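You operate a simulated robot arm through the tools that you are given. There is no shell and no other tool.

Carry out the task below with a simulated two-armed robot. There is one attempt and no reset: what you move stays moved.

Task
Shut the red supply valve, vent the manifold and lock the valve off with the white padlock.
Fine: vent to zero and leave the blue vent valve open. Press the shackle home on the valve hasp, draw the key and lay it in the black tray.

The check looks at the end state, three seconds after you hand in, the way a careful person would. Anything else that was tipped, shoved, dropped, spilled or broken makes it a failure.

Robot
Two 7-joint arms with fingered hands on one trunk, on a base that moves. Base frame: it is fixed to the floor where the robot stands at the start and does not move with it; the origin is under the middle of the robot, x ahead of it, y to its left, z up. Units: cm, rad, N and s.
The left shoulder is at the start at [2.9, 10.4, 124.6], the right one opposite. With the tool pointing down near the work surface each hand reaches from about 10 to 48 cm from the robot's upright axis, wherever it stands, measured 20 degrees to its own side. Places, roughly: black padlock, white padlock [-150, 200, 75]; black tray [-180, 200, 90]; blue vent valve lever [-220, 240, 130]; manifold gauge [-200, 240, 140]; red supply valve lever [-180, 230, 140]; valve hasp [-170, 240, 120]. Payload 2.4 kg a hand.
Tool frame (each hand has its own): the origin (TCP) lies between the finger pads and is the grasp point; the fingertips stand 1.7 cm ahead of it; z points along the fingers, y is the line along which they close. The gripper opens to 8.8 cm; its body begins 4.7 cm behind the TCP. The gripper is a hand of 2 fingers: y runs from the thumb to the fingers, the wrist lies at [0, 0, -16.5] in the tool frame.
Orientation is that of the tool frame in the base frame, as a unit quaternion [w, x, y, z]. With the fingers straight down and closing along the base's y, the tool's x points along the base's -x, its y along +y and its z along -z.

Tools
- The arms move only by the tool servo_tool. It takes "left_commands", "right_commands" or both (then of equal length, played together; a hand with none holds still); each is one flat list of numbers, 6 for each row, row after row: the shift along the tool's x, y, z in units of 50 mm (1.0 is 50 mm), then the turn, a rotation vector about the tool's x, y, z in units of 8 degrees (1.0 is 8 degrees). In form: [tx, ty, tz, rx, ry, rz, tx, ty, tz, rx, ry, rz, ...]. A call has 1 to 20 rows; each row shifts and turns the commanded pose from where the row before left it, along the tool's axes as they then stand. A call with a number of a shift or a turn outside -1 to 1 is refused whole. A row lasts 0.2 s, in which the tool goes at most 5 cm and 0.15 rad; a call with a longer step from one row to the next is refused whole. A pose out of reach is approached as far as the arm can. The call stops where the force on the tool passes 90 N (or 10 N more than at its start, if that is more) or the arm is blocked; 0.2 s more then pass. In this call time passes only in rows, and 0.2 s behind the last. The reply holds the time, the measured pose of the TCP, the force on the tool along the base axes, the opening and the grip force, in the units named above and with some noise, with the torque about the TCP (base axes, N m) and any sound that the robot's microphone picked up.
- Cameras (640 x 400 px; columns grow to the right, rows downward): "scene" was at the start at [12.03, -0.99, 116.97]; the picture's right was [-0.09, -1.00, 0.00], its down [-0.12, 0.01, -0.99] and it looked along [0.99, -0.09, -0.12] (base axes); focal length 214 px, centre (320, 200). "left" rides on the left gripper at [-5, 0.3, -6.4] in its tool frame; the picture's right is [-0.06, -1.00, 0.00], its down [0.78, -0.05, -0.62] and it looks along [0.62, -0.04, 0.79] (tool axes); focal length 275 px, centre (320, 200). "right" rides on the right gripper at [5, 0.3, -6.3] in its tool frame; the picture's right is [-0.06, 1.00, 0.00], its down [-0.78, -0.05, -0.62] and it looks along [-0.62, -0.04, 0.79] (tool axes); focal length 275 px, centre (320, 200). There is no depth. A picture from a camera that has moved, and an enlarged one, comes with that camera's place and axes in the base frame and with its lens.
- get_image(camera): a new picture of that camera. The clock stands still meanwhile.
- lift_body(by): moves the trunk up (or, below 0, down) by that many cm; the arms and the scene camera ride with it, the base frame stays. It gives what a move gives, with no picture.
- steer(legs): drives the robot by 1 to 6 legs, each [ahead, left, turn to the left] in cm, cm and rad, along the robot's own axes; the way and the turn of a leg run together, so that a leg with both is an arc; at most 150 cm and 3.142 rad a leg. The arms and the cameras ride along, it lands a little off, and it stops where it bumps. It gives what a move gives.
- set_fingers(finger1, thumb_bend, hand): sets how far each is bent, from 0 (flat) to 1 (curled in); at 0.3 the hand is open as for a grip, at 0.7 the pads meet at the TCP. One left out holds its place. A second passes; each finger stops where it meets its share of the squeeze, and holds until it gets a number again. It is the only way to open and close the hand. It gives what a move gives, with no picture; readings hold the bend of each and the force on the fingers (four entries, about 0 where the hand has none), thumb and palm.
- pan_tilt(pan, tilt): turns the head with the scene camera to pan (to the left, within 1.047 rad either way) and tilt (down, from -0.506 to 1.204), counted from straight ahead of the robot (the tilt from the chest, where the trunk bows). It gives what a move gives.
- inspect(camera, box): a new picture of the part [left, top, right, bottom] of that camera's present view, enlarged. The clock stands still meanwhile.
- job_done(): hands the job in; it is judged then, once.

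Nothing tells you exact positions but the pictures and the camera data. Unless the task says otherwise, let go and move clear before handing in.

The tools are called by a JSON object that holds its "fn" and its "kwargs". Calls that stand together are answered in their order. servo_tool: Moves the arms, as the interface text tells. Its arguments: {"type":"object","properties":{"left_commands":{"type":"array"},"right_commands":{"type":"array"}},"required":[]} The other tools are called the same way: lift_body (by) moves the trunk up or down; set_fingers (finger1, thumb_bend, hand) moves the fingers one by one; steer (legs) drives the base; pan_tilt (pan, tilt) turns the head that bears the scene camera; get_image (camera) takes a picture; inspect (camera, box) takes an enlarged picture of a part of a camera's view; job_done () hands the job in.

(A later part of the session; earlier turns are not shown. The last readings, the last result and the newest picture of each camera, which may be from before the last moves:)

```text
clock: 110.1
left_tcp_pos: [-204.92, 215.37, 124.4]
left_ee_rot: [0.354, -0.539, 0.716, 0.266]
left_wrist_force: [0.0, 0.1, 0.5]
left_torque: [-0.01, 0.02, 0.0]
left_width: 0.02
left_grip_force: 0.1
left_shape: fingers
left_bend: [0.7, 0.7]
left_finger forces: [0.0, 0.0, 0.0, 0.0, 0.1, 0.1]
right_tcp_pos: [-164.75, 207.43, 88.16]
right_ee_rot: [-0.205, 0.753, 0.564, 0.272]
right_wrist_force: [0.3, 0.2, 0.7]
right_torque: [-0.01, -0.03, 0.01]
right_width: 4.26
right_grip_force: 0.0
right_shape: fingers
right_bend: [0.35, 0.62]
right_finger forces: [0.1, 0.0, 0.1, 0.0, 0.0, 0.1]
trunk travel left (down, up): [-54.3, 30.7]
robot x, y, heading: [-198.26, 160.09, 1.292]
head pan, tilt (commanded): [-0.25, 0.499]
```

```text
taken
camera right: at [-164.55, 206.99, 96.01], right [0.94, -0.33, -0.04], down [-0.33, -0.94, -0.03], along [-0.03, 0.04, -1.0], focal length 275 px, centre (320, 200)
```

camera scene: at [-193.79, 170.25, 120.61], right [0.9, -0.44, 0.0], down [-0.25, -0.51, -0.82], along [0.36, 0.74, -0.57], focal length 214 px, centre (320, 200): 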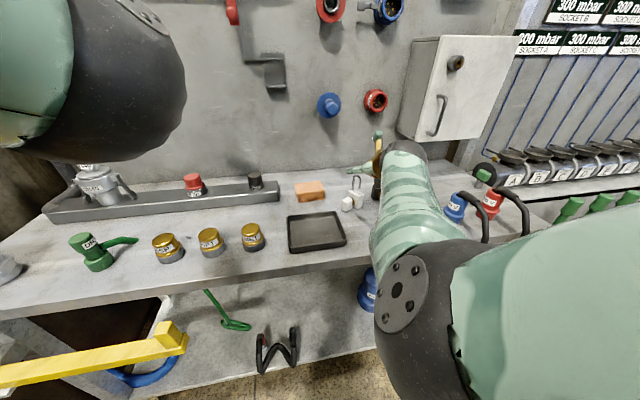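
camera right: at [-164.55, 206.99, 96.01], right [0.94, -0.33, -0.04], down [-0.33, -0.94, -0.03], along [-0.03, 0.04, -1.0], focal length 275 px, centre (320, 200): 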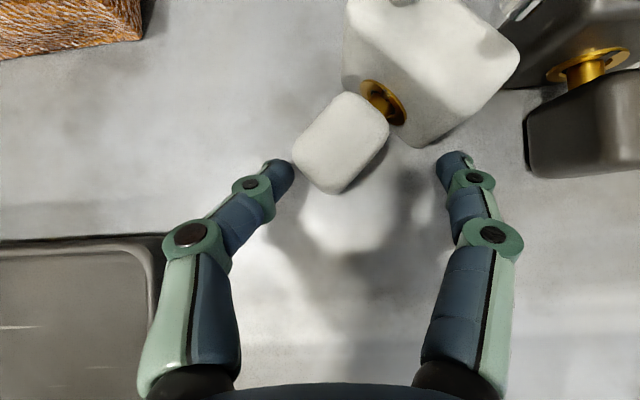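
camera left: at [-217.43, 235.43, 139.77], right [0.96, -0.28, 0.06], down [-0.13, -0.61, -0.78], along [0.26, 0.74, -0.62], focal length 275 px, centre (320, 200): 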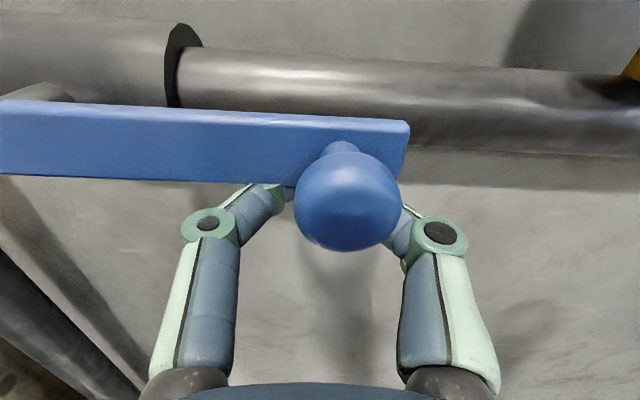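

The key turned from 57° to about 45°, but the body is drifting towards the black padlock, so I'll stop pushing. I'll open the thumb, rise, and re-measure. From here I can grasp it with a yawed hand instead.

{"fn": "set_fingers", "kwargs": {"hand": "right", "thumb_bend": 0.4, "finger1": 0.4}}

{"fn": "lift_body", "kwargs": {"by": 7}}

{"fn": "get_image", "kwargs": {"camera": "right"}}

{"fn": "inspect", "kwargs": {"camera": "right", "box": [260, 60, 540, 235]}}

```text
clock: 111.1
left_tcp_pos: [-204.87, 215.32, 124.46]
left_ee_rot: [0.354, -0.539, 0.717, 0.266]
left_wrist_force: [0.0, -0.2, 0.4]
left_torque: [0.01, 0.01, 0.01]
left_width: 0.0
left_grip_force: 0.0
left_shape: fingers
left_bend: [0.7, 0.7]
left_finger forces: [0.0, 0.0, 0.0, 0.1, 0.1, 0.0]
right_tcp_pos: [-164.77, 207.52, 88.05]
right_ee_rot: [-0.206, 0.752, 0.564, 0.272]
right_wrist_force: [-0.4, 0.2, -0.2]
right_torque: [0.03, 0.0, -0.02]
right_width: 6.19
right_grip_force: 0.0
right_shape: fingers
right_bend: [0.4, 0.4]
right_finger forces: [0.1, 0.0, 0.0, 0.0, 0.0, 0.1]
trunk travel left (down, up): [-54.3, 30.7]
robot x, y, heading: [-198.51, 159.51, 1.288]
head pan, tilt (commanded): [-0.25, 0.499]
```

```text
clock: 112.2
left_tcp_pos: [-204.78, 215.28, 131.3]
left_ee_rot: [0.353, -0.54, 0.716, 0.266]
left_wrist_force: [-1.2, -0.2, 0.2]
left_torque: [-0.01, 0.01, 0.02]
left_width: 0.0
left_grip_force: 0.0
left_shape: fingers
left_bend: [0.7, 0.7]
left_finger forces: [0.0, 0.1, 0.0, 0.0, 0.0, 0.1]
right_tcp_pos: [-164.7, 207.45, 95.12]
right_ee_rot: [-0.206, 0.753, 0.563, 0.273]
right_wrist_force: [0.5, -0.7, -0.4]
right_torque: [0.0, 0.05, -0.01]
right_width: 6.2
right_grip_force: 0.1
right_shape: fingers
right_bend: [0.4, 0.4]
right_finger forces: [0.0, 0.0, 0.0, 0.1, 0.0, 0.1]
trunk travel left (down, up): [-61.3, 23.7]
robot x, y, heading: [-198.11, 159.76, 1.289]
head pan, tilt (commanded): [-0.25, 0.499]
```

```text
taken
camera right: at [-164.54, 206.97, 103.04], right [0.94, -0.33, -0.04], down [-0.33, -0.94, -0.03], along [-0.03, 0.04, -1.0], focal length 275 px, centre (320, 200)
```

right: 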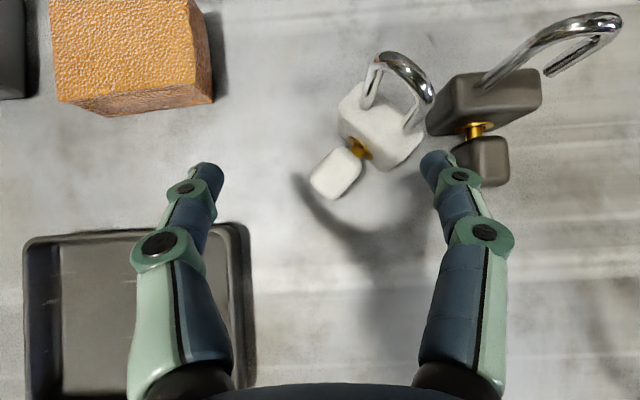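

```text
2.29 times, centred on (400, 148) of right
camera zoom: at [-164.54, 206.97, 103.04], right [0.94, -0.33, -0.04], down [-0.33, -0.94, -0.03], along [-0.03, 0.04, -1.0], focal length 629 px, centre (137, 320)
```

zoom: 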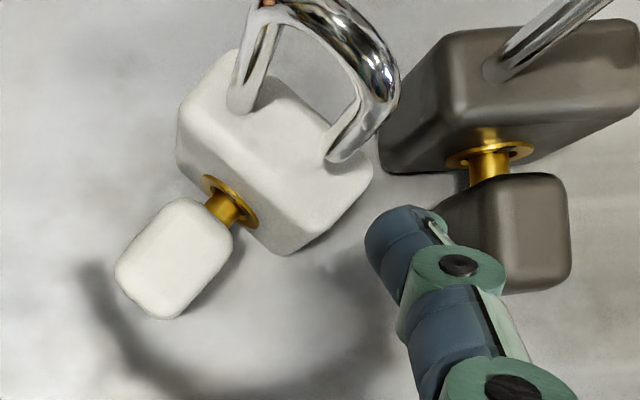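

The white body centre is at s≈28.1, d≈21.9 with a yaw of about -43.5°, and there's a 1.3 cm gap to the black one. I'll grasp it with the hand yawed to match and the tips near the centre of mass. First I'll move back and left, then yaw the hand.

{"fn": "servo_tool", "kwargs": {"right_commands": [-0.23, -0.281, -0.096, 0, 0, 0, -0.23, -0.281, -0.096, 0, 0, 0, -0.23, -0.281, -0.096, 0, 0, 0, 0, 0, 0, -0.577, 0.259, 0.529, 0, 0, 0, -0.577, 0.259, 0.529, 0, 0, 0, -0.577, 0.259, 0.529, 0, 0, 0, -0.577, 0.259, 0.529, 0, 0, 0, -0.577, 0.259, 0.529, 0, 0, 0, -0.577, 0.259, 0.529, 0, 0, 0, -0.577, 0.259, 0.529]}}

{"fn": "get_image", "kwargs": {"camera": "right"}}

{"fn": "get_image", "kwargs": {"camera": "scene"}}

```text
clock: 114.4
left_tcp_pos: [-204.9, 215.38, 131.42]
left_ee_rot: [0.353, -0.539, 0.717, 0.266]
left_wrist_force: [0.1, 0.6, -0.8]
left_torque: [0.0, -0.01, 0.01]
left_width: 0.0
left_grip_force: 0.0
left_shape: fingers
left_bend: [0.7, 0.7]
left_finger forces: [0.1, 0.1, 0.0, 0.0, 0.0, 0.0]
right_tcp_pos: [-169.45, 204.39, 94.81]
right_ee_rot: [-0.14, 0.846, 0.305, 0.414]
right_wrist_force: [0.1, -0.1, -0.6]
right_torque: [0.03, 0.0, -0.03]
right_width: 6.18
right_grip_force: 0.1
right_shape: fingers
right_bend: [0.4, 0.4]
right_finger forces: [0.1, 0.0, 0.1, 0.0, 0.0, 0.0]
right hand out of reach, approached as far as the arm can: row 9, 10
trunk travel left (down, up): [-61.3, 23.7]
robot x, y, heading: [-198.63, 160.16, 1.289]
head pan, tilt (commanded): [-0.25, 0.499]
```

```text
taken
camera right: at [-170.9, 202.87, 102.55], right [0.6, -0.8, -0.03], down [-0.78, -0.58, -0.24], along [0.17, 0.17, -0.97], focal length 275 px, centre (320, 200)
```

right: 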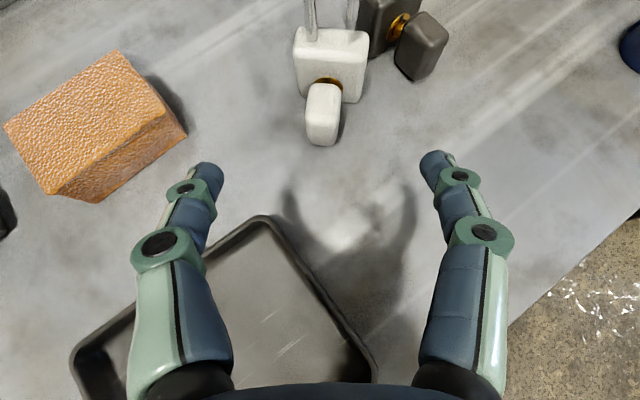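

```text
taken
camera scene: at [-193.13, 170.13, 127.36], right [0.86, -0.51, 0.0], down [-0.24, -0.41, -0.88], along [0.44, 0.76, -0.48], focal length 214 px, centre (320, 200)
```

scene: 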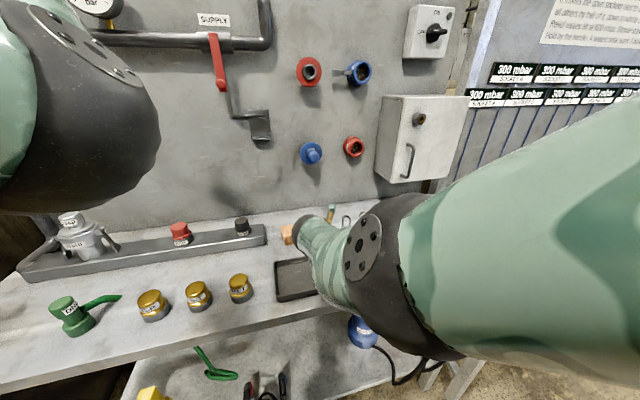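

The padlock is straight ahead of the yawed hand. I'm near full reach, so I'll drive the base 6 cm forward, raise the hand 8 cm, and lower the trunk 8 cm. The hand stays where it is but the arm gets slack.

{"fn": "steer", "kwargs": {"legs": [[6, 0, 0]]}}

{"fn": "servo_tool", "kwargs": {"right_commands": [0.33, 0, -0.23, 0, 0, 0, 0.33, 0, -0.23, 0, 0, 0, 0.33, 0, -0.23, 0, 0, 0, 0.33, 0, -0.23, 0, 0, 0]}}

{"fn": "lift_body", "kwargs": {"by": -8}}

{"fn": "get_image", "kwargs": {"camera": "right"}}

```text
clock: 115.4
left_tcp_pos: [-203.11, 221.42, 131.28]
left_ee_rot: [0.353, -0.539, 0.718, 0.265]
left_wrist_force: [-0.1, -0.1, 0.7]
left_torque: [0.02, 0.0, -0.01]
left_width: 0.0
left_grip_force: 0.1
left_shape: fingers
left_bend: [0.7, 0.7]
left_finger forces: [0.0, 0.0, 0.0, 0.1, 0.0, 0.0]
right_tcp_pos: [-167.72, 210.48, 94.78]
right_ee_rot: [-0.141, 0.846, 0.305, 0.415]
right_wrist_force: [-0.7, 0.5, 0.7]
right_torque: [0.02, 0.0, 0.04]
right_width: 6.2
right_grip_force: 0.0
right_shape: fingers
right_bend: [0.4, 0.4]
right_finger forces: [0.0, 0.0, 0.0, 0.1, 0.0, 0.1]
trunk travel left (down, up): [-61.3, 23.7]
robot x, y, heading: [-196.65, 166.45, 1.287]
head pan, tilt (commanded): [-0.25, 0.499]
```

```text
clock: 116.6
left_tcp_pos: [-203.01, 221.37, 131.44]
left_ee_rot: [0.353, -0.539, 0.717, 0.266]
left_wrist_force: [0.2, -1.2, 0.2]
left_torque: [-0.03, 0.0, -0.01]
left_width: 0.0
left_grip_force: 0.1
left_shape: fingers
left_bend: [0.7, 0.7]
left_finger forces: [0.0, 0.0, 0.0, 0.0, 0.1, 0.0]
right_tcp_pos: [-161.38, 209.1, 103.37]
right_ee_rot: [-0.106, 0.834, 0.292, 0.456]
right_wrist_force: [-0.1, 0.6, -0.9]
right_torque: [0.01, 0.01, 0.01]
right_width: 6.22
right_grip_force: 0.0
right_shape: fingers
right_bend: [0.4, 0.4]
right_finger forces: [0.0, 0.0, 0.1, 0.0, 0.1, 0.1]
trunk travel left (down, up): [-61.3, 23.7]
robot x, y, heading: [-196.62, 165.92, 1.291]
head pan, tilt (commanded): [-0.25, 0.499]
stopped in row 4 (right hand): the arm was blocked; the commanded pose is now the measured one
```

```text
clock: 117.7
left_tcp_pos: [-203.16, 221.22, 123.37]
left_ee_rot: [0.355, -0.538, 0.717, 0.265]
left_wrist_force: [0.1, -0.2, 0.6]
left_torque: [-0.01, -0.03, -0.02]
left_width: 0.0
left_grip_force: 0.0
left_shape: fingers
left_bend: [0.7, 0.7]
left_finger forces: [0.0, 0.2, 0.0, 0.0, 0.0, 0.1]
right_tcp_pos: [-160.69, 208.92, 95.43]
right_ee_rot: [-0.101, 0.832, 0.291, 0.462]
right_wrist_force: [-0.1, -0.1, 0.0]
right_torque: [0.0, -0.02, 0.0]
right_width: 6.19
right_grip_force: 0.2
right_shape: fingers
right_bend: [0.4, 0.4]
right_finger forces: [0.1, 0.0, 0.0, 0.0, 0.1, 0.0]
trunk travel left (down, up): [-53.3, 31.7]
robot x, y, heading: [-196.24, 165.81, 1.29]
head pan, tilt (commanded): [-0.25, 0.499]
```

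```text
taken
camera right: at [-163.0, 207.59, 103.0], right [0.55, -0.83, 0.05], down [-0.79, -0.54, -0.31], along [0.28, 0.13, -0.95], focal length 275 px, centre (320, 200)
```

right: 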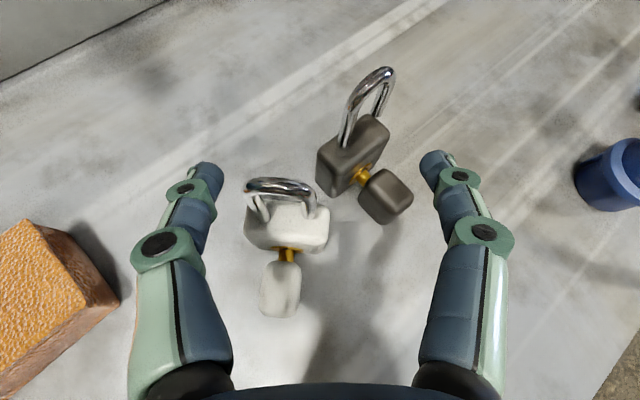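

The right arm drifts sideways near its joint limits, probably because of the half-turn roll. The left hand can pitch forward without that roll, so it will do the padlock work better. First I'll raise the trunk to clear both padlocks, back the base away and look.

{"fn": "lift_body", "kwargs": {"by": 12}}

{"fn": "steer", "kwargs": {"legs": [[-22, 0, 0]]}}

{"fn": "get_image", "kwargs": {"camera": "scene"}}

{"fn": "get_image", "kwargs": {"camera": "right"}}

```text
clock: 119.2
left_tcp_pos: [-203.12, 221.31, 135.4]
left_ee_rot: [0.353, -0.539, 0.717, 0.265]
left_wrist_force: [0.1, 0.6, 0.3]
left_torque: [-0.01, -0.04, -0.01]
left_width: 0.04
left_grip_force: 0.1
left_shape: fingers
left_bend: [0.7, 0.7]
left_finger forces: [0.0, 0.0, 0.0, 0.1, 0.0, 0.0]
right_tcp_pos: [-160.68, 208.73, 107.36]
right_ee_rot: [-0.1, 0.833, 0.291, 0.46]
right_wrist_force: [-0.8, -0.2, 1.6]
right_torque: [0.02, 0.03, -0.02]
right_width: 6.19
right_grip_force: 0.1
right_shape: fingers
right_bend: [0.4, 0.4]
right_finger forces: [0.0, 0.0, 0.0, 0.0, 0.0, 0.0]
trunk travel left (down, up): [-65.3, 19.7]
robot x, y, heading: [-196.28, 165.75, 1.292]
head pan, tilt (commanded): [-0.25, 0.499]
```

```text
clock: 120.9
left_tcp_pos: [-209.57, 200.11, 135.56]
left_ee_rot: [0.353, -0.541, 0.715, 0.267]
left_wrist_force: [1.1, 0.1, 0.1]
left_torque: [0.01, 0.05, -0.01]
left_width: 0.0
left_grip_force: 0.1
left_shape: fingers
left_bend: [0.7, 0.7]
left_finger forces: [0.0, 0.1, 0.0, 0.1, 0.1, 0.1]
right_tcp_pos: [-167.17, 187.99, 107.4]
right_ee_rot: [-0.104, 0.832, 0.295, 0.459]
right_wrist_force: [0.7, 0.5, 0.3]
right_torque: [-0.02, 0.04, -0.02]
right_width: 6.2
right_grip_force: 0.0
right_shape: fingers
right_bend: [0.4, 0.4]
right_finger forces: [0.0, 0.0, 0.1, 0.1, 0.0, 0.0]
trunk travel left (down, up): [-65.3, 19.7]
robot x, y, heading: [-202.29, 144.82, 1.296]
head pan, tilt (commanded): [-0.25, 0.499]
```

```text
taken
camera scene: at [-198.36, 155.41, 131.64], right [0.92, -0.4, 0.0], down [-0.18, -0.41, -0.89], along [0.36, 0.82, -0.45], focal length 214 px, centre (320, 200)
```

scene: 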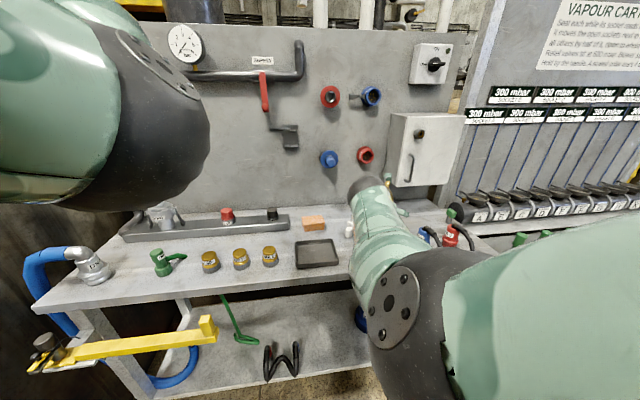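

```text
taken
camera right: at [-169.51, 186.69, 114.95], right [0.56, -0.83, 0.05], down [-0.78, -0.54, -0.31], along [0.28, 0.14, -0.95], focal length 275 px, centre (320, 200)
```

right: 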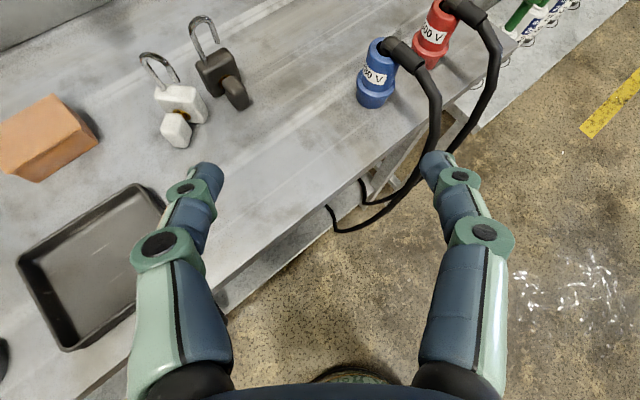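

Everything on the bench is standing and nothing else has moved. Out here in free space I'll return the right hand to its natural orientation: undo the yaw, point it down, then unroll.

{"fn": "servo_tool", "kwargs": {"right_commands": [0, 0, 0, 0.577, -0.259, -0.529, 0, 0, 0, 0.577, -0.259, -0.529, 0, 0, 0, 0.577, -0.259, -0.529, 0, 0, 0, 0.577, -0.259, -0.529, 0, 0, 0, 0.577, -0.259, -0.529, 0, 0, 0, 0.577, -0.259, -0.529, 0, 0, 0, 0.577, -0.259, -0.529, 0, 0, 0, 0, -0.9, 0, 0, 0, 0, 0, -0.9, 0, 0, 0, 0, 0, -0.9, 0, 0, 0, 0, 0, -0.9, 0, 0, 0, 0, 0, -0.9, 0]}}

```text
clock: 123.5
left_tcp_pos: [-209.44, 200.2, 135.38]
left_ee_rot: [0.352, -0.542, 0.715, 0.267]
left_wrist_force: [-0.2, -0.5, -0.7]
left_torque: [0.02, -0.01, -0.01]
left_width: 0.0
left_grip_force: 0.0
left_shape: fingers
left_bend: [0.7, 0.7]
left_finger forces: [0.0, 0.0, 0.0, 0.1, 0.0, 0.0]
right_tcp_pos: [-167.22, 187.64, 107.54]
right_ee_rot: [0.028, 0.766, 0.641, 0.031]
right_wrist_force: [-0.4, 0.1, 0.1]
right_torque: [-0.02, 0.01, 0.0]
right_width: 6.18
right_grip_force: 0.1
right_shape: fingers
right_bend: [0.4, 0.4]
right_finger forces: [0.0, 0.0, 0.1, 0.1, 0.1, 0.0]
trunk travel left (down, up): [-65.3, 19.7]
robot x, y, heading: [-202.56, 144.08, 1.299]
head pan, tilt (commanded): [-0.25, 0.499]
```

Pointing down now. I'll unroll the half turn.

{"fn": "servo_tool", "kwargs": {"right_commands": [0, 0, 0, 0, 0, -1, 0, 0, 0, 0, 0, -1, 0, 0, 0, 0, 0, -1, 0, 0, 0, 0, 0, -1, 0, 0, 0, 0, 0, -1, 0, 0, 0, 0, 0, -1, 0, 0, 0, 0, 0, -1, 0, 0, 0, 0, 0, -1, 0, 0, 0, 0, 0, -1, 0, 0, 0, 0, 0, -1, 0, 0, 0, 0, 0, -1, 0, 0, 0, 0, 0, -1]}}

{"fn": "servo_tool", "kwargs": {"right_commands": [0, 0, 0, 0, 0, -1, 0, 0, 0, 0, 0, -1, 0, 0, 0, 0, 0, -1, 0, 0, 0, 0, 0, -1, 0, 0, 0, 0, 0, -1, 0, 0, 0, 0, 0, -1, 0, 0, 0, 0, 0, -1, 0, 0, 0, 0, 0, -1, 0, 0, 0, 0, 0, -1, 0, 0, 0, 0, 0, -1]}}

{"fn": "get_image", "kwargs": {"camera": "scene"}}

```text
clock: 126.1
left_tcp_pos: [-209.42, 200.23, 135.45]
left_ee_rot: [0.352, -0.542, 0.715, 0.268]
left_wrist_force: [0.7, -0.3, 0.5]
left_torque: [0.0, 0.0, 0.01]
left_width: 0.01
left_grip_force: 0.1
left_shape: fingers
left_bend: [0.7, 0.7]
left_finger forces: [0.0, 0.1, 0.1, 0.0, 0.0, 0.0]
right_tcp_pos: [-167.33, 187.6, 107.38]
right_ee_rot: [0.04, 0.034, 0.999, 0.0]
right_wrist_force: [0.7, 0.2, 0.1]
right_torque: [0.03, -0.01, 0.01]
right_width: 6.19
right_grip_force: 0.0
right_shape: fingers
right_bend: [0.4, 0.4]
right_finger forces: [0.1, 0.1, 0.0, 0.0, 0.0, 0.0]
right hand out of reach, approached as far as the arm can: row 4
trunk travel left (down, up): [-65.3, 19.7]
robot x, y, heading: [-202.4, 144.92, 1.299]
head pan, tilt (commanded): [-0.25, 0.499]
```

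```text
clock: 128.3
left_tcp_pos: [-209.5, 200.28, 135.49]
left_ee_rot: [0.352, -0.542, 0.715, 0.267]
left_wrist_force: [0.4, -0.8, 0.5]
left_torque: [0.0, -0.01, 0.0]
left_width: 0.0
left_grip_force: 0.1
left_shape: fingers
left_bend: [0.7, 0.7]
left_finger forces: [0.0, 0.0, 0.1, 0.0, 0.0, 0.0]
right_tcp_pos: [-167.42, 187.81, 107.38]
right_ee_rot: [0.031, -0.616, 0.787, -0.027]
right_wrist_force: [0.1, -0.3, 0.0]
right_torque: [0.0, 0.02, 0.02]
right_width: 6.21
right_grip_force: 0.1
right_shape: fingers
right_bend: [0.4, 0.4]
right_finger forces: [0.0, 0.1, 0.0, 0.1, 0.1, 0.0]
trunk travel left (down, up): [-65.3, 19.7]
robot x, y, heading: [-202.52, 144.64, 1.296]
head pan, tilt (commanded): [-0.25, 0.499]
```

```text
taken
camera scene: at [-197.47, 155.02, 131.37], right [0.87, -0.5, 0.0], down [-0.24, -0.41, -0.88], along [0.44, 0.76, -0.48], focal length 214 px, centre (320, 200)
```

scene: 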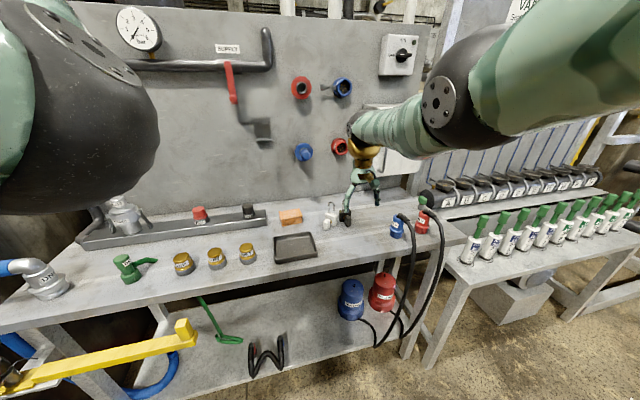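

The right arm is back in its natural pose. Now I'll retract it close to my body and high, and at the same time yaw the left hand to the padlock's heading (about -43.5°, pitched 35° down).

{"fn": "servo_tool", "kwargs": {"left_commands": [0, 0, 0, 0.638, -0.044, 0.468, 0, 0, 0, 0.638, -0.044, 0.468, 0, 0, 0, 0.638, -0.044, 0.468, 0, 0, 0, 0.638, -0.044, 0.468, 0, 0, 0, 0.638, -0.044, 0.468, 0, 0, 0, 0.638, -0.044, 0.468, 0, 0, 0, 0.638, -0.044, 0.468], "right_commands": [0.5, 0, -0.5, 0, 0, 0, 0.6, 0, -0.5, 0, 0, 0, 0.6, 0, -0.5, 0, 0, 0, 0.6, 0, -0.5, 0, 0, 0, 0.6, 0, -0.5, 0, 0, 0, 0.6, 0, -0.5, 0, 0, 0, 0.6, 0, -0.5, 0, 0, 0]}}

{"fn": "get_image", "kwargs": {"camera": "scene"}}

{"fn": "get_image", "kwargs": {"camera": "left"}}

```text
clock: 129.9
left_tcp_pos: [-209.42, 200.22, 135.32]
left_ee_rot: [0.446, -0.23, 0.856, 0.12]
left_wrist_force: [-0.2, -1.0, -0.1]
left_torque: [-0.02, 0.01, 0.0]
left_width: 0.01
left_grip_force: 0.1
left_shape: fingers
left_bend: [0.7, 0.7]
left_finger forces: [0.1, 0.1, 0.1, 0.0, 0.0, 0.0]
right_tcp_pos: [-173.98, 167.64, 124.61]
right_ee_rot: [0.03, -0.614, 0.788, -0.027]
right_wrist_force: [0.2, -0.6, 0.7]
right_torque: [0.02, 0.01, 0.03]
right_width: 6.2
right_grip_force: 0.0
right_shape: fingers
right_bend: [0.4, 0.4]
right_finger forces: [0.0, 0.0, 0.0, 0.0, 0.1, 0.0]
trunk travel left (down, up): [-65.3, 19.7]
robot x, y, heading: [-202.43, 144.66, 1.296]
head pan, tilt (commanded): [-0.25, 0.499]
```

```text
taken
camera scene: at [-197.5, 154.99, 131.37], right [0.87, -0.5, 0.0], down [-0.24, -0.41, -0.88], along [0.44, 0.76, -0.48], focal length 214 px, centre (320, 200)
```

scene: 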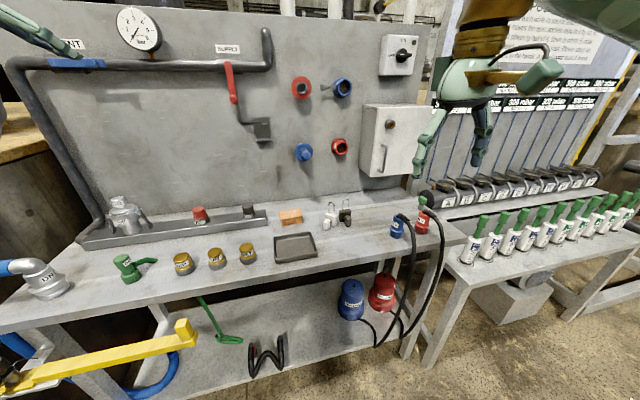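

```text
taken
camera left: at [-211.78, 199.17, 143.19], right [0.53, -0.85, 0.05], down [-0.8, -0.52, -0.29], along [0.27, 0.11, -0.96], focal length 275 px, centre (320, 200)
```

left: 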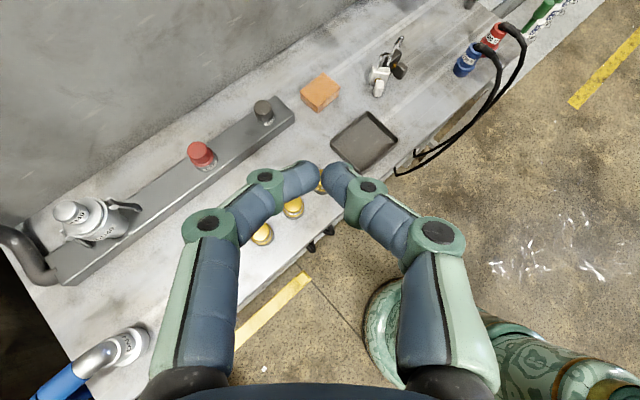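

Both arms are clear now. I'll take an accurate look at the padlocks and the hasp from here.

{"fn": "inspect", "kwargs": {"camera": "scene", "box": [300, 190, 370, 240]}}

{"fn": "inspect", "kwargs": {"camera": "scene", "box": [215, 50, 295, 150]}}

{"fn": "inspect", "kwargs": {"camera": "left", "box": [300, 20, 440, 120]}}

```text
8.00 times, centred on (335, 215) of scene
camera zoom: at [-197.5, 154.99, 131.37], right [0.87, -0.5, 0.0], down [-0.24, -0.41, -0.88], along [0.44, 0.76, -0.48], focal length 1716 px, centre (200, 80)
```

zoom: 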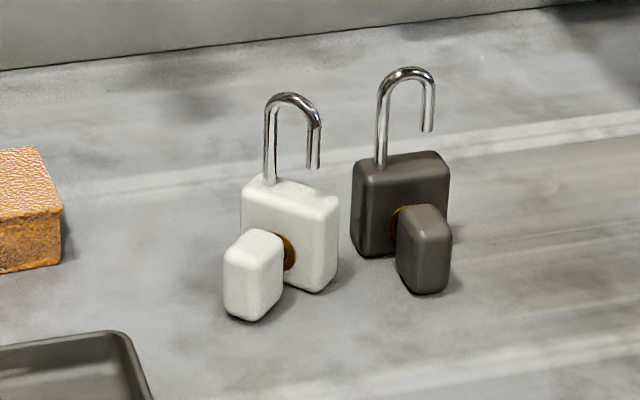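

```text
4.00 times, centred on (255, 100) of scene
camera zoom: at [-197.5, 154.99, 131.37], right [0.87, -0.5, 0.0], down [-0.24, -0.41, -0.88], along [0.44, 0.76, -0.48], focal length 858 px, centre (580, 600)
```

zoom: 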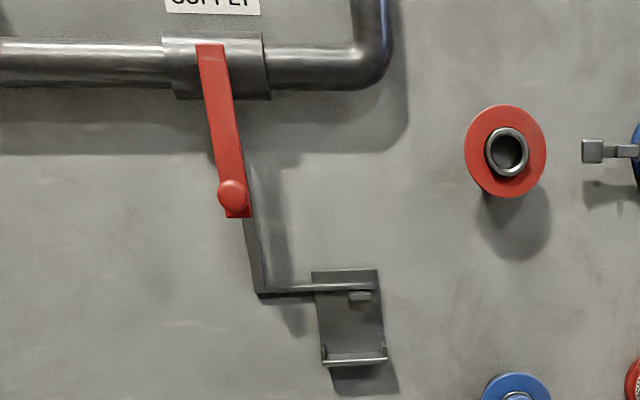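

```text
4.00 times, centred on (370, 70) of left
camera zoom: at [-211.78, 199.17, 143.19], right [0.53, -0.85, 0.05], down [-0.8, -0.52, -0.29], along [0.27, 0.11, -0.96], focal length 1101 px, centre (120, 720)
```

zoom: 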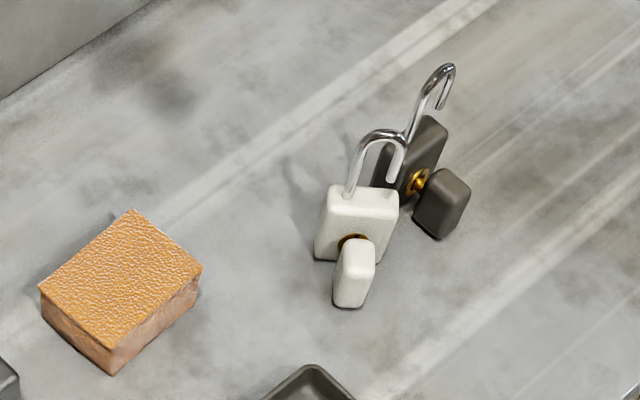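

All positions are confirmed, with the white padlock centre at [-160.7, 210.4]. Next I'll bring the left arm into its grasp posture in free air in front of the bench, moving right and down, with fingers partly open.

{"fn": "set_fingers", "kwargs": {"hand": "left", "finger1": 0.4, "thumb_bend": 0.4}}

{"fn": "servo_tool", "kwargs": {"left_commands": [0.249, -0.36, 0.588, 0, 0, 0, 0.249, -0.36, 0.588, 0, 0, 0, 0.249, -0.36, 0.588, 0, 0, 0, 0.249, -0.36, 0.588, 0, 0, 0, 0.249, -0.36, 0.588, 0, 0, 0, 0.249, -0.36, 0.588, 0, 0, 0]}}

{"fn": "get_image", "kwargs": {"camera": "scene"}}

```text
clock: 130.9
left_tcp_pos: [-209.42, 200.13, 135.4]
left_ee_rot: [0.445, -0.23, 0.857, 0.12]
left_wrist_force: [0.2, 0.5, 0.0]
left_torque: [-0.01, -0.01, 0.03]
left_width: 6.13
left_grip_force: 0.1
left_shape: fingers
left_bend: [0.4, 0.4]
left_finger forces: [0.0, 0.1, 0.0, 0.0, 0.0, 0.0]
right_tcp_pos: [-173.91, 167.76, 124.54]
right_ee_rot: [0.031, -0.615, 0.788, -0.027]
right_wrist_force: [0.1, 0.4, 0.2]
right_torque: [-0.04, -0.04, 0.04]
right_width: 6.23
right_grip_force: 0.0
right_shape: fingers
right_bend: [0.4, 0.4]
right_finger forces: [0.1, 0.0, 0.0, 0.0, 0.0, 0.0]
trunk travel left (down, up): [-65.3, 19.7]
robot x, y, heading: [-202.83, 144.86, 1.297]
head pan, tilt (commanded): [-0.25, 0.499]
```

```text
clock: 132.3
left_tcp_pos: [-195.31, 195.97, 119.18]
left_ee_rot: [0.446, -0.23, 0.856, 0.121]
left_wrist_force: [-0.7, 0.6, -1.1]
left_torque: [-0.03, -0.01, -0.03]
left_width: 6.17
left_grip_force: 0.1
left_shape: fingers
left_bend: [0.4, 0.4]
left_finger forces: [0.1, 0.0, 0.0, 0.0, 0.0, 0.0]
right_tcp_pos: [-173.9, 167.71, 124.6]
right_ee_rot: [0.031, -0.614, 0.788, -0.026]
right_wrist_force: [1.0, -0.5, -1.0]
right_torque: [0.0, 0.0, 0.01]
right_width: 6.22
right_grip_force: 0.1
right_shape: fingers
right_bend: [0.4, 0.4]
right_finger forces: [0.0, 0.0, 0.1, 0.0, 0.0, 0.1]
trunk travel left (down, up): [-65.3, 19.7]
robot x, y, heading: [-202.89, 144.7, 1.302]
head pan, tilt (commanded): [-0.25, 0.499]
```

```text
taken
camera scene: at [-197.45, 154.98, 131.37], right [0.87, -0.5, 0.0], down [-0.24, -0.41, -0.88], along [0.44, 0.76, -0.48], focal length 214 px, centre (320, 200)
```

scene: 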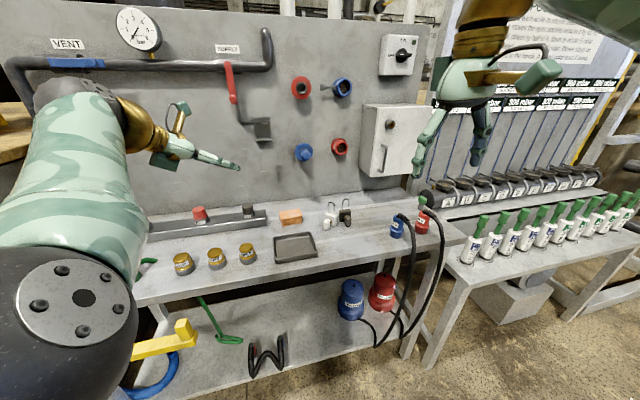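

That tracks well, so I'll continue the second half.

{"fn": "servo_tool", "kwargs": {"left_commands": [0.249, -0.36, 0.588, 0, 0, 0, 0.249, -0.36, 0.588, 0, 0, 0, 0.249, -0.36, 0.588, 0, 0, 0, 0.249, -0.36, 0.588, 0, 0, 0, 0.249, -0.36, 0.588, 0, 0, 0, 0.249, -0.36, 0.588, 0, 0, 0]}}

{"fn": "get_image", "kwargs": {"camera": "scene"}}

{"fn": "get_image", "kwargs": {"camera": "left"}}

```text
clock: 133.7
left_tcp_pos: [-180.98, 191.53, 102.83]
left_ee_rot: [0.446, -0.229, 0.857, 0.119]
left_wrist_force: [-0.2, 0.1, 0.1]
left_torque: [0.01, 0.0, -0.01]
left_width: 6.14
left_grip_force: 0.0
left_shape: fingers
left_bend: [0.4, 0.4]
left_finger forces: [0.0, 0.0, 0.0, 0.1, 0.1, 0.1]
right_tcp_pos: [-173.93, 167.92, 124.49]
right_ee_rot: [0.031, -0.614, 0.788, -0.027]
right_wrist_force: [0.9, 0.3, -0.8]
right_torque: [-0.01, -0.02, 0.01]
right_width: 6.21
right_grip_force: 0.3
right_shape: fingers
right_bend: [0.4, 0.4]
right_finger forces: [0.1, 0.1, 0.0, 0.0, 0.0, 0.1]
trunk travel left (down, up): [-65.3, 19.7]
robot x, y, heading: [-202.77, 144.74, 1.297]
head pan, tilt (commanded): [-0.25, 0.499]
```

```text
taken
camera scene: at [-197.47, 155.07, 131.37], right [0.87, -0.5, 0.0], down [-0.24, -0.42, -0.88], along [0.44, 0.76, -0.48], focal length 214 px, centre (320, 200)
```

scene: 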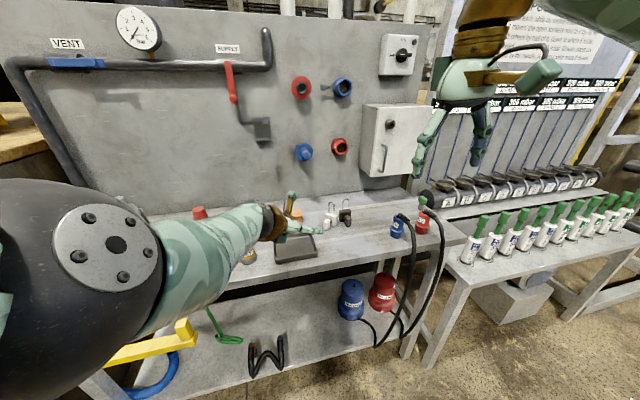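

```text
taken
camera left: at [-183.2, 190.6, 110.75], right [0.53, -0.85, 0.05], down [-0.8, -0.52, -0.29], along [0.27, 0.11, -0.96], focal length 275 px, centre (320, 200)
```

left: 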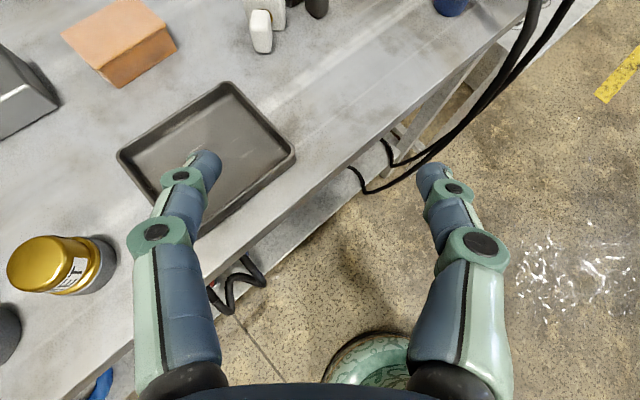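

The posture is right. I'll drive to the pregrasp position, about 17 cm ahead and 8 cm right, with the hand still high, and then look.

{"fn": "steer", "kwargs": {"legs": [[16.7, -7.7, 0]]}}

{"fn": "get_image", "kwargs": {"camera": "left"}}

{"fn": "get_image", "kwargs": {"camera": "scene"}}

```text
clock: 135.2
left_tcp_pos: [-168.99, 205.58, 102.83]
left_ee_rot: [0.446, -0.23, 0.857, 0.12]
left_wrist_force: [0.6, -0.3, -0.1]
left_torque: [0.03, -0.02, -0.03]
left_width: 6.14
left_grip_force: 0.1
left_shape: fingers
left_bend: [0.4, 0.4]
left_finger forces: [0.0, 0.1, 0.0, 0.0, 0.0, 0.0]
right_tcp_pos: [-161.74, 181.76, 124.59]
right_ee_rot: [0.03, -0.615, 0.787, -0.026]
right_wrist_force: [0.1, 0.0, 0.5]
right_torque: [-0.01, 0.0, -0.01]
right_width: 6.16
right_grip_force: 0.0
right_shape: fingers
right_bend: [0.4, 0.4]
right_finger forces: [0.1, 0.0, 0.0, 0.0, 0.0, 0.0]
trunk travel left (down, up): [-65.3, 19.7]
robot x, y, heading: [-191.07, 158.77, 1.299]
head pan, tilt (commanded): [-0.25, 0.499]
```

```text
taken
camera left: at [-171.31, 204.64, 110.73], right [0.53, -0.85, 0.05], down [-0.8, -0.52, -0.29], along [0.27, 0.11, -0.96], focal length 275 px, centre (320, 200)
```

left: 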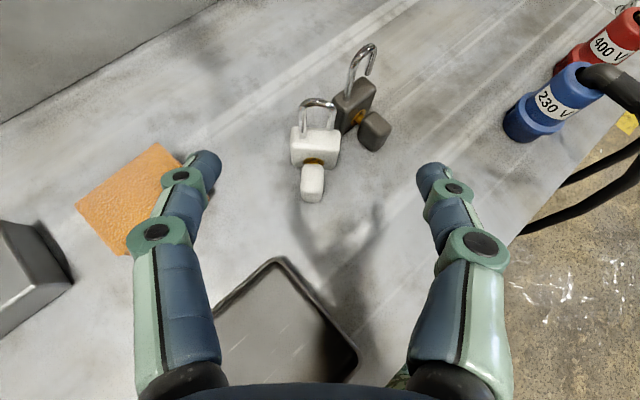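

```text
taken
camera scene: at [-185.4, 169.0, 131.36], right [0.87, -0.5, 0.0], down [-0.24, -0.42, -0.88], along [0.44, 0.76, -0.48], focal length 214 px, centre (320, 200)
```

scene: 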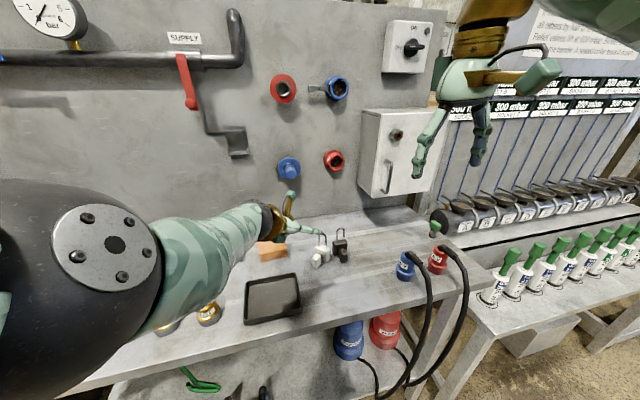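

The left camera has a good view, with the padlock nearly aligned. I'll zoom to measure its offset and yaw relative to the hand.

{"fn": "inspect", "kwargs": {"camera": "left", "box": [250, 80, 410, 220]}}

```text
2.86 times, centred on (330, 150) of left
camera zoom: at [-171.31, 204.64, 110.73], right [0.53, -0.85, 0.05], down [-0.8, -0.52, -0.29], along [0.27, 0.11, -0.96], focal length 786 px, centre (291, 343)
```

zoom: 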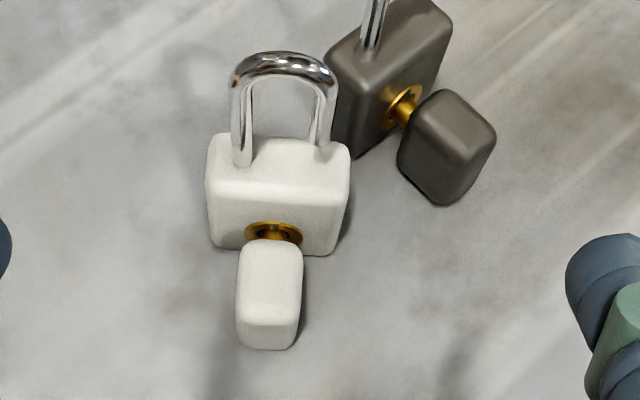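

The padlock is centred on the hand's approach line, with lateral offset about 0 and yaw error about 1°. I need to go 8.2 cm forward along that line and 13.8 cm down. I'll drive diagonally first with the hand high, then check.

{"fn": "steer", "kwargs": {"legs": [[5.87, -5.75, 0]]}}

{"fn": "lift_body", "kwargs": {"by": -6}}

{"fn": "get_image", "kwargs": {"camera": "left"}}

```text
clock: 136.3
left_tcp_pos: [-161.93, 209.72, 102.82]
left_ee_rot: [0.446, -0.231, 0.856, 0.121]
left_wrist_force: [-0.1, 0.2, -0.4]
left_torque: [0.0, 0.02, 0.0]
left_width: 6.15
left_grip_force: 0.1
left_shape: fingers
left_bend: [0.4, 0.4]
left_finger forces: [0.0, 0.1, 0.0, 0.0, 0.0, 0.0]
right_tcp_pos: [-154.66, 185.87, 124.58]
right_ee_rot: [0.031, -0.615, 0.787, -0.026]
right_wrist_force: [0.2, -0.2, 0.5]
right_torque: [-0.02, -0.04, 0.0]
right_width: 6.21
right_grip_force: 0.2
right_shape: fingers
right_bend: [0.4, 0.4]
right_finger forces: [0.0, 0.0, 0.0, 0.0, 0.1, 0.1]
trunk travel left (down, up): [-65.3, 19.7]
robot x, y, heading: [-183.68, 162.81, 1.293]
head pan, tilt (commanded): [-0.25, 0.499]
```

```text
clock: 137.3
left_tcp_pos: [-162.07, 209.67, 97.03]
left_ee_rot: [0.446, -0.23, 0.857, 0.12]
left_wrist_force: [0.2, 0.4, -0.3]
left_torque: [-0.01, 0.02, 0.0]
left_width: 6.15
left_grip_force: 0.2
left_shape: fingers
left_bend: [0.4, 0.4]
left_finger forces: [0.0, 0.0, 0.0, 0.0, 0.0, 0.0]
right_tcp_pos: [-154.73, 185.88, 118.49]
right_ee_rot: [0.031, -0.615, 0.788, -0.026]
right_wrist_force: [1.1, -0.3, 0.4]
right_torque: [-0.03, -0.01, -0.01]
right_width: 6.21
right_grip_force: 0.1
right_shape: fingers
right_bend: [0.4, 0.4]
right_finger forces: [0.1, 0.0, 0.0, 0.1, 0.0, 0.0]
trunk travel left (down, up): [-59.3, 25.7]
robot x, y, heading: [-183.3, 162.86, 1.301]
head pan, tilt (commanded): [-0.25, 0.499]
```

```text
taken
camera left: at [-164.3, 208.73, 104.8], right [0.53, -0.85, 0.05], down [-0.8, -0.52, -0.29], along [0.27, 0.11, -0.96], focal length 275 px, centre (320, 200)
```

left: 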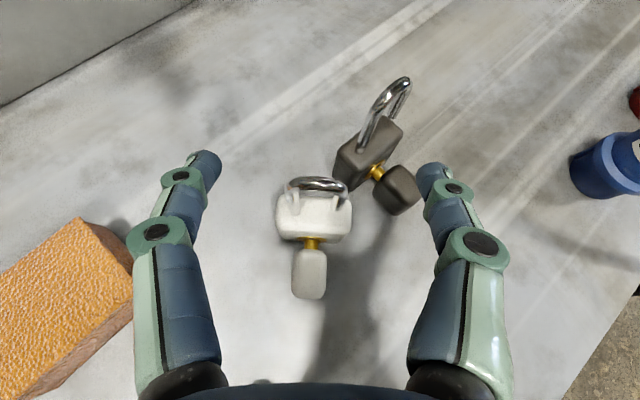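

The hand is centred (a=1.6 cm short of the body centre, lateral 0.05). I'll narrow the opening slightly to stay clear of the black key, then lower in two steps.

{"fn": "set_fingers", "kwargs": {"hand": "left", "finger1": 0.44, "thumb_bend": 0.44}}

{"fn": "lift_body", "kwargs": {"by": -5}}

{"fn": "get_image", "kwargs": {"camera": "left"}}

```text
clock: 138.3
left_tcp_pos: [-162.04, 209.69, 96.97]
left_ee_rot: [0.445, -0.231, 0.857, 0.121]
left_wrist_force: [0.0, 0.1, -0.2]
left_torque: [-0.02, 0.03, 0.0]
left_width: 5.32
left_grip_force: 0.0
left_shape: fingers
left_bend: [0.44, 0.44]
left_finger forces: [0.0, 0.0, 0.0, 0.0, 0.0, 0.0]
right_tcp_pos: [-154.82, 185.87, 118.64]
right_ee_rot: [0.031, -0.615, 0.787, -0.026]
right_wrist_force: [-0.1, 0.5, 0.7]
right_torque: [0.01, 0.0, -0.01]
right_width: 6.19
right_grip_force: 0.0
right_shape: fingers
right_bend: [0.4, 0.4]
right_finger forces: [0.1, 0.1, 0.0, 0.0, 0.0, 0.0]
trunk travel left (down, up): [-59.3, 25.7]
robot x, y, heading: [-183.34, 162.96, 1.299]
head pan, tilt (commanded): [-0.25, 0.499]
```

```text
clock: 139.2
left_tcp_pos: [-161.97, 209.65, 92.02]
left_ee_rot: [0.446, -0.231, 0.856, 0.12]
left_wrist_force: [0.2, -0.4, -0.3]
left_torque: [0.01, -0.02, 0.02]
left_width: 5.34
left_grip_force: 0.0
left_shape: fingers
left_bend: [0.44, 0.44]
left_finger forces: [0.0, 0.0, 0.1, 0.1, 0.1, 0.0]
right_tcp_pos: [-154.81, 185.81, 113.55]
right_ee_rot: [0.031, -0.615, 0.788, -0.027]
right_wrist_force: [-0.2, 0.3, 0.3]
right_torque: [-0.01, 0.0, 0.01]
right_width: 6.19
right_grip_force: 0.1
right_shape: fingers
right_bend: [0.4, 0.4]
right_finger forces: [0.1, 0.0, 0.0, 0.1, 0.0, 0.0]
trunk travel left (down, up): [-54.3, 30.7]
robot x, y, heading: [-183.95, 162.98, 1.3]
head pan, tilt (commanded): [-0.25, 0.499]
```

```text
taken
camera left: at [-164.29, 208.72, 99.78], right [0.53, -0.85, 0.05], down [-0.8, -0.52, -0.29], along [0.27, 0.11, -0.96], focal length 275 px, centre (320, 200)
```

left: 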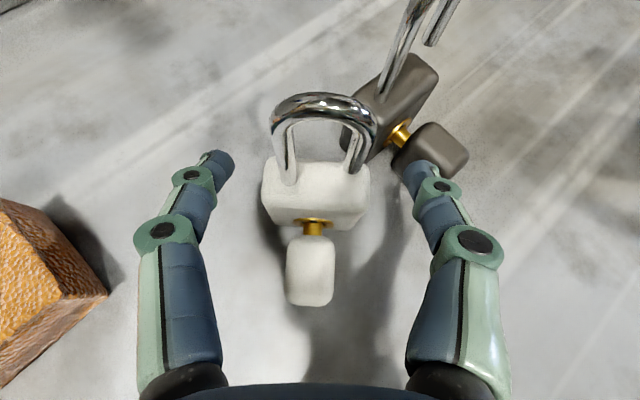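

The black key is still about 1.7 cm beyond the finger tip, so lowering is safe. I'll go down the last 3 cm.

{"fn": "lift_body", "kwargs": {"by": -3}}

{"fn": "get_image", "kwargs": {"camera": "left"}}

{"fn": "inspect", "kwargs": {"camera": "scene", "box": [270, 190, 370, 270]}}

```text
clock: 140.0
left_tcp_pos: [-161.91, 209.82, 89.01]
left_ee_rot: [0.446, -0.23, 0.856, 0.121]
left_wrist_force: [0.7, 0.0, -0.2]
left_torque: [0.03, 0.02, -0.02]
left_width: 5.34
left_grip_force: 0.1
left_shape: fingers
left_bend: [0.44, 0.44]
left_finger forces: [0.0, 0.1, 0.0, 0.0, 0.0, 0.1]
right_tcp_pos: [-154.78, 185.91, 110.56]
right_ee_rot: [0.031, -0.615, 0.788, -0.027]
right_wrist_force: [-0.2, -1.2, 0.7]
right_torque: [-0.04, 0.0, 0.01]
right_width: 6.21
right_grip_force: 0.0
right_shape: fingers
right_bend: [0.4, 0.4]
right_finger forces: [0.0, 0.0, 0.0, 0.1, 0.0, 0.0]
trunk travel left (down, up): [-51.3, 33.7]
robot x, y, heading: [-183.77, 162.65, 1.299]
head pan, tilt (commanded): [-0.25, 0.499]
```

```text
taken
camera left: at [-164.3, 208.74, 96.79], right [0.53, -0.85, 0.05], down [-0.8, -0.52, -0.29], along [0.27, 0.11, -0.96], focal length 275 px, centre (320, 200)
```

left: 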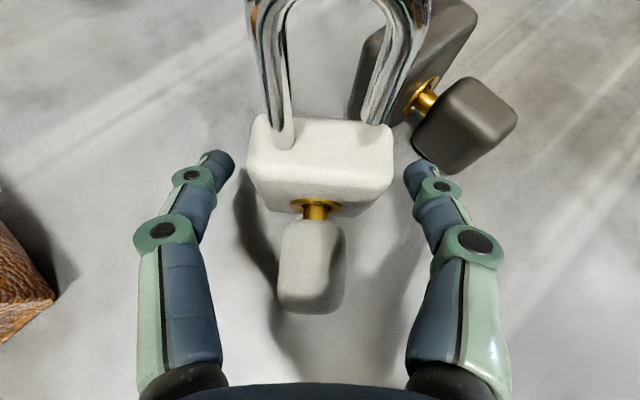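

```text
5.00 times, centred on (320, 230) of scene
camera zoom: at [-178.34, 173.19, 117.32], right [0.87, -0.5, 0.0], down [-0.24, -0.42, -0.88], along [0.44, 0.76, -0.48], focal length 1072 px, centre (320, 50)
```

zoom: 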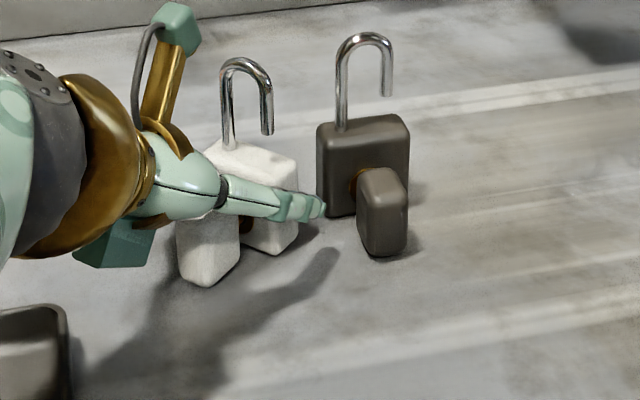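

The fingers straddle the upper body with the tips level with the centre of mass. I'll close.

{"fn": "set_fingers", "kwargs": {"hand": "left", "finger1": 0.7, "thumb_bend": 0.7}}

{"fn": "get_image", "kwargs": {"camera": "left"}}

{"fn": "inspect", "kwargs": {"camera": "scene", "box": [270, 190, 370, 270]}}

```text
clock: 141.0
left_tcp_pos: [-162.09, 209.81, 89.03]
left_ee_rot: [0.446, -0.231, 0.856, 0.121]
left_wrist_force: [0.2, 0.2, 0.5]
left_torque: [0.05, 0.03, 0.03]
left_width: 3.51
left_grip_force: 7.4
left_shape: fingers
left_bend: [0.51, 0.58]
left_finger forces: [7.0, 0.0, 0.1, 0.0, 7.5, 0.0]
right_tcp_pos: [-154.76, 185.95, 110.58]
right_ee_rot: [0.031, -0.615, 0.787, -0.027]
right_wrist_force: [-0.4, 0.2, 0.2]
right_torque: [-0.01, -0.04, 0.04]
right_width: 6.2
right_grip_force: 0.0
right_shape: fingers
right_bend: [0.4, 0.4]
right_finger forces: [0.0, 0.0, 0.1, 0.0, 0.0, 0.1]
trunk travel left (down, up): [-51.3, 33.7]
robot x, y, heading: [-183.5, 162.9, 1.3]
head pan, tilt (commanded): [-0.25, 0.499]
```

```text
taken
camera left: at [-164.29, 208.74, 96.77], right [0.53, -0.85, 0.05], down [-0.8, -0.52, -0.29], along [0.27, 0.11, -0.96], focal length 275 px, centre (320, 200)
```

left: 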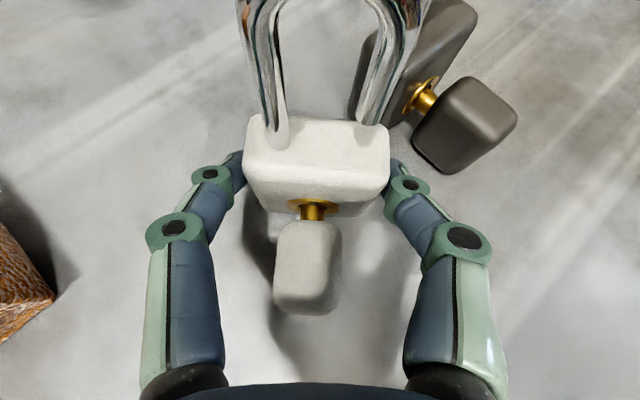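

```text
5.00 times, centred on (320, 230) of scene
camera zoom: at [-178.33, 173.2, 117.32], right [0.87, -0.5, 0.0], down [-0.24, -0.42, -0.88], along [0.44, 0.76, -0.48], focal length 1072 px, centre (320, 50)
```

zoom: 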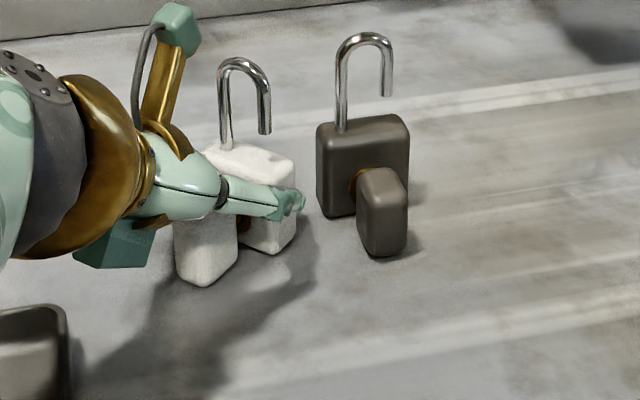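

Gripped at 7.4 N. I'll test-lift by only 0.5 cm with the trunk and look for any tilt.

{"fn": "lift_body", "kwargs": {"by": 0.6}}

{"fn": "get_image", "kwargs": {"camera": "left"}}

{"fn": "inspect", "kwargs": {"camera": "scene", "box": [270, 190, 370, 270]}}

```text
clock: 141.5
left_tcp_pos: [-161.98, 209.76, 89.52]
left_ee_rot: [0.446, -0.23, 0.857, 0.119]
left_wrist_force: [0.0, 0.3, -2.2]
left_torque: [0.0, 0.0, 0.0]
left_width: 3.51
left_grip_force: 7.8
left_shape: fingers
left_bend: [0.51, 0.59]
left_finger forces: [7.3, 0.0, 0.0, 0.0, 7.4, 0.1]
right_tcp_pos: [-154.74, 185.9, 111.2]
right_ee_rot: [0.031, -0.615, 0.787, -0.027]
right_wrist_force: [-0.7, -0.3, 0.4]
right_torque: [0.01, -0.01, -0.01]
right_width: 6.16
right_grip_force: 0.0
right_shape: fingers
right_bend: [0.4, 0.4]
right_finger forces: [0.0, 0.1, 0.0, 0.0, 0.1, 0.1]
trunk travel left (down, up): [-51.9, 33.1]
robot x, y, heading: [-183.89, 163.0, 1.298]
head pan, tilt (commanded): [-0.25, 0.499]
```

```text
taken
camera left: at [-164.3, 208.75, 97.34], right [0.53, -0.85, 0.05], down [-0.8, -0.52, -0.29], along [0.27, 0.11, -0.96], focal length 275 px, centre (320, 200)
```

left: 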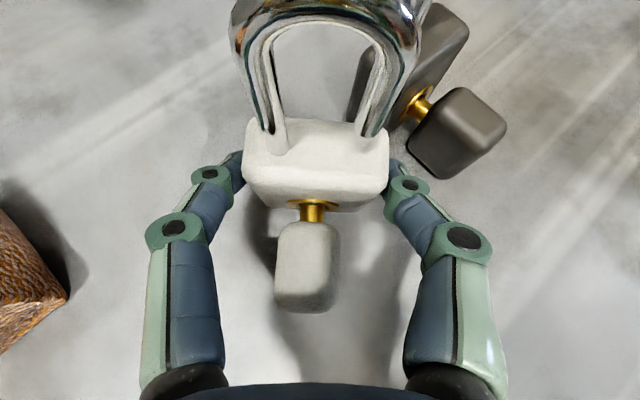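

```text
5.00 times, centred on (320, 230) of scene
camera zoom: at [-178.32, 173.22, 117.92], right [0.87, -0.5, 0.0], down [-0.24, -0.42, -0.88], along [0.44, 0.76, -0.48], focal length 1072 px, centre (320, 50)
```

zoom: 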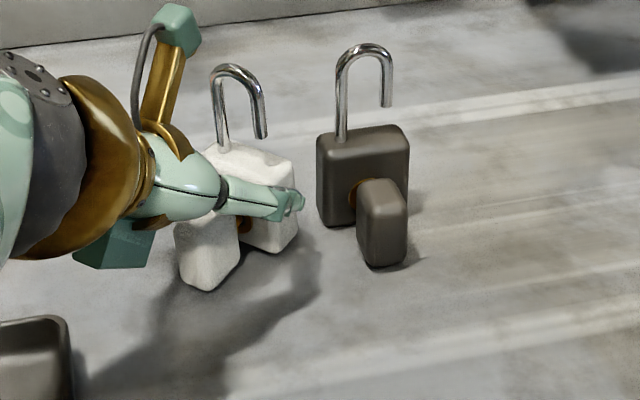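

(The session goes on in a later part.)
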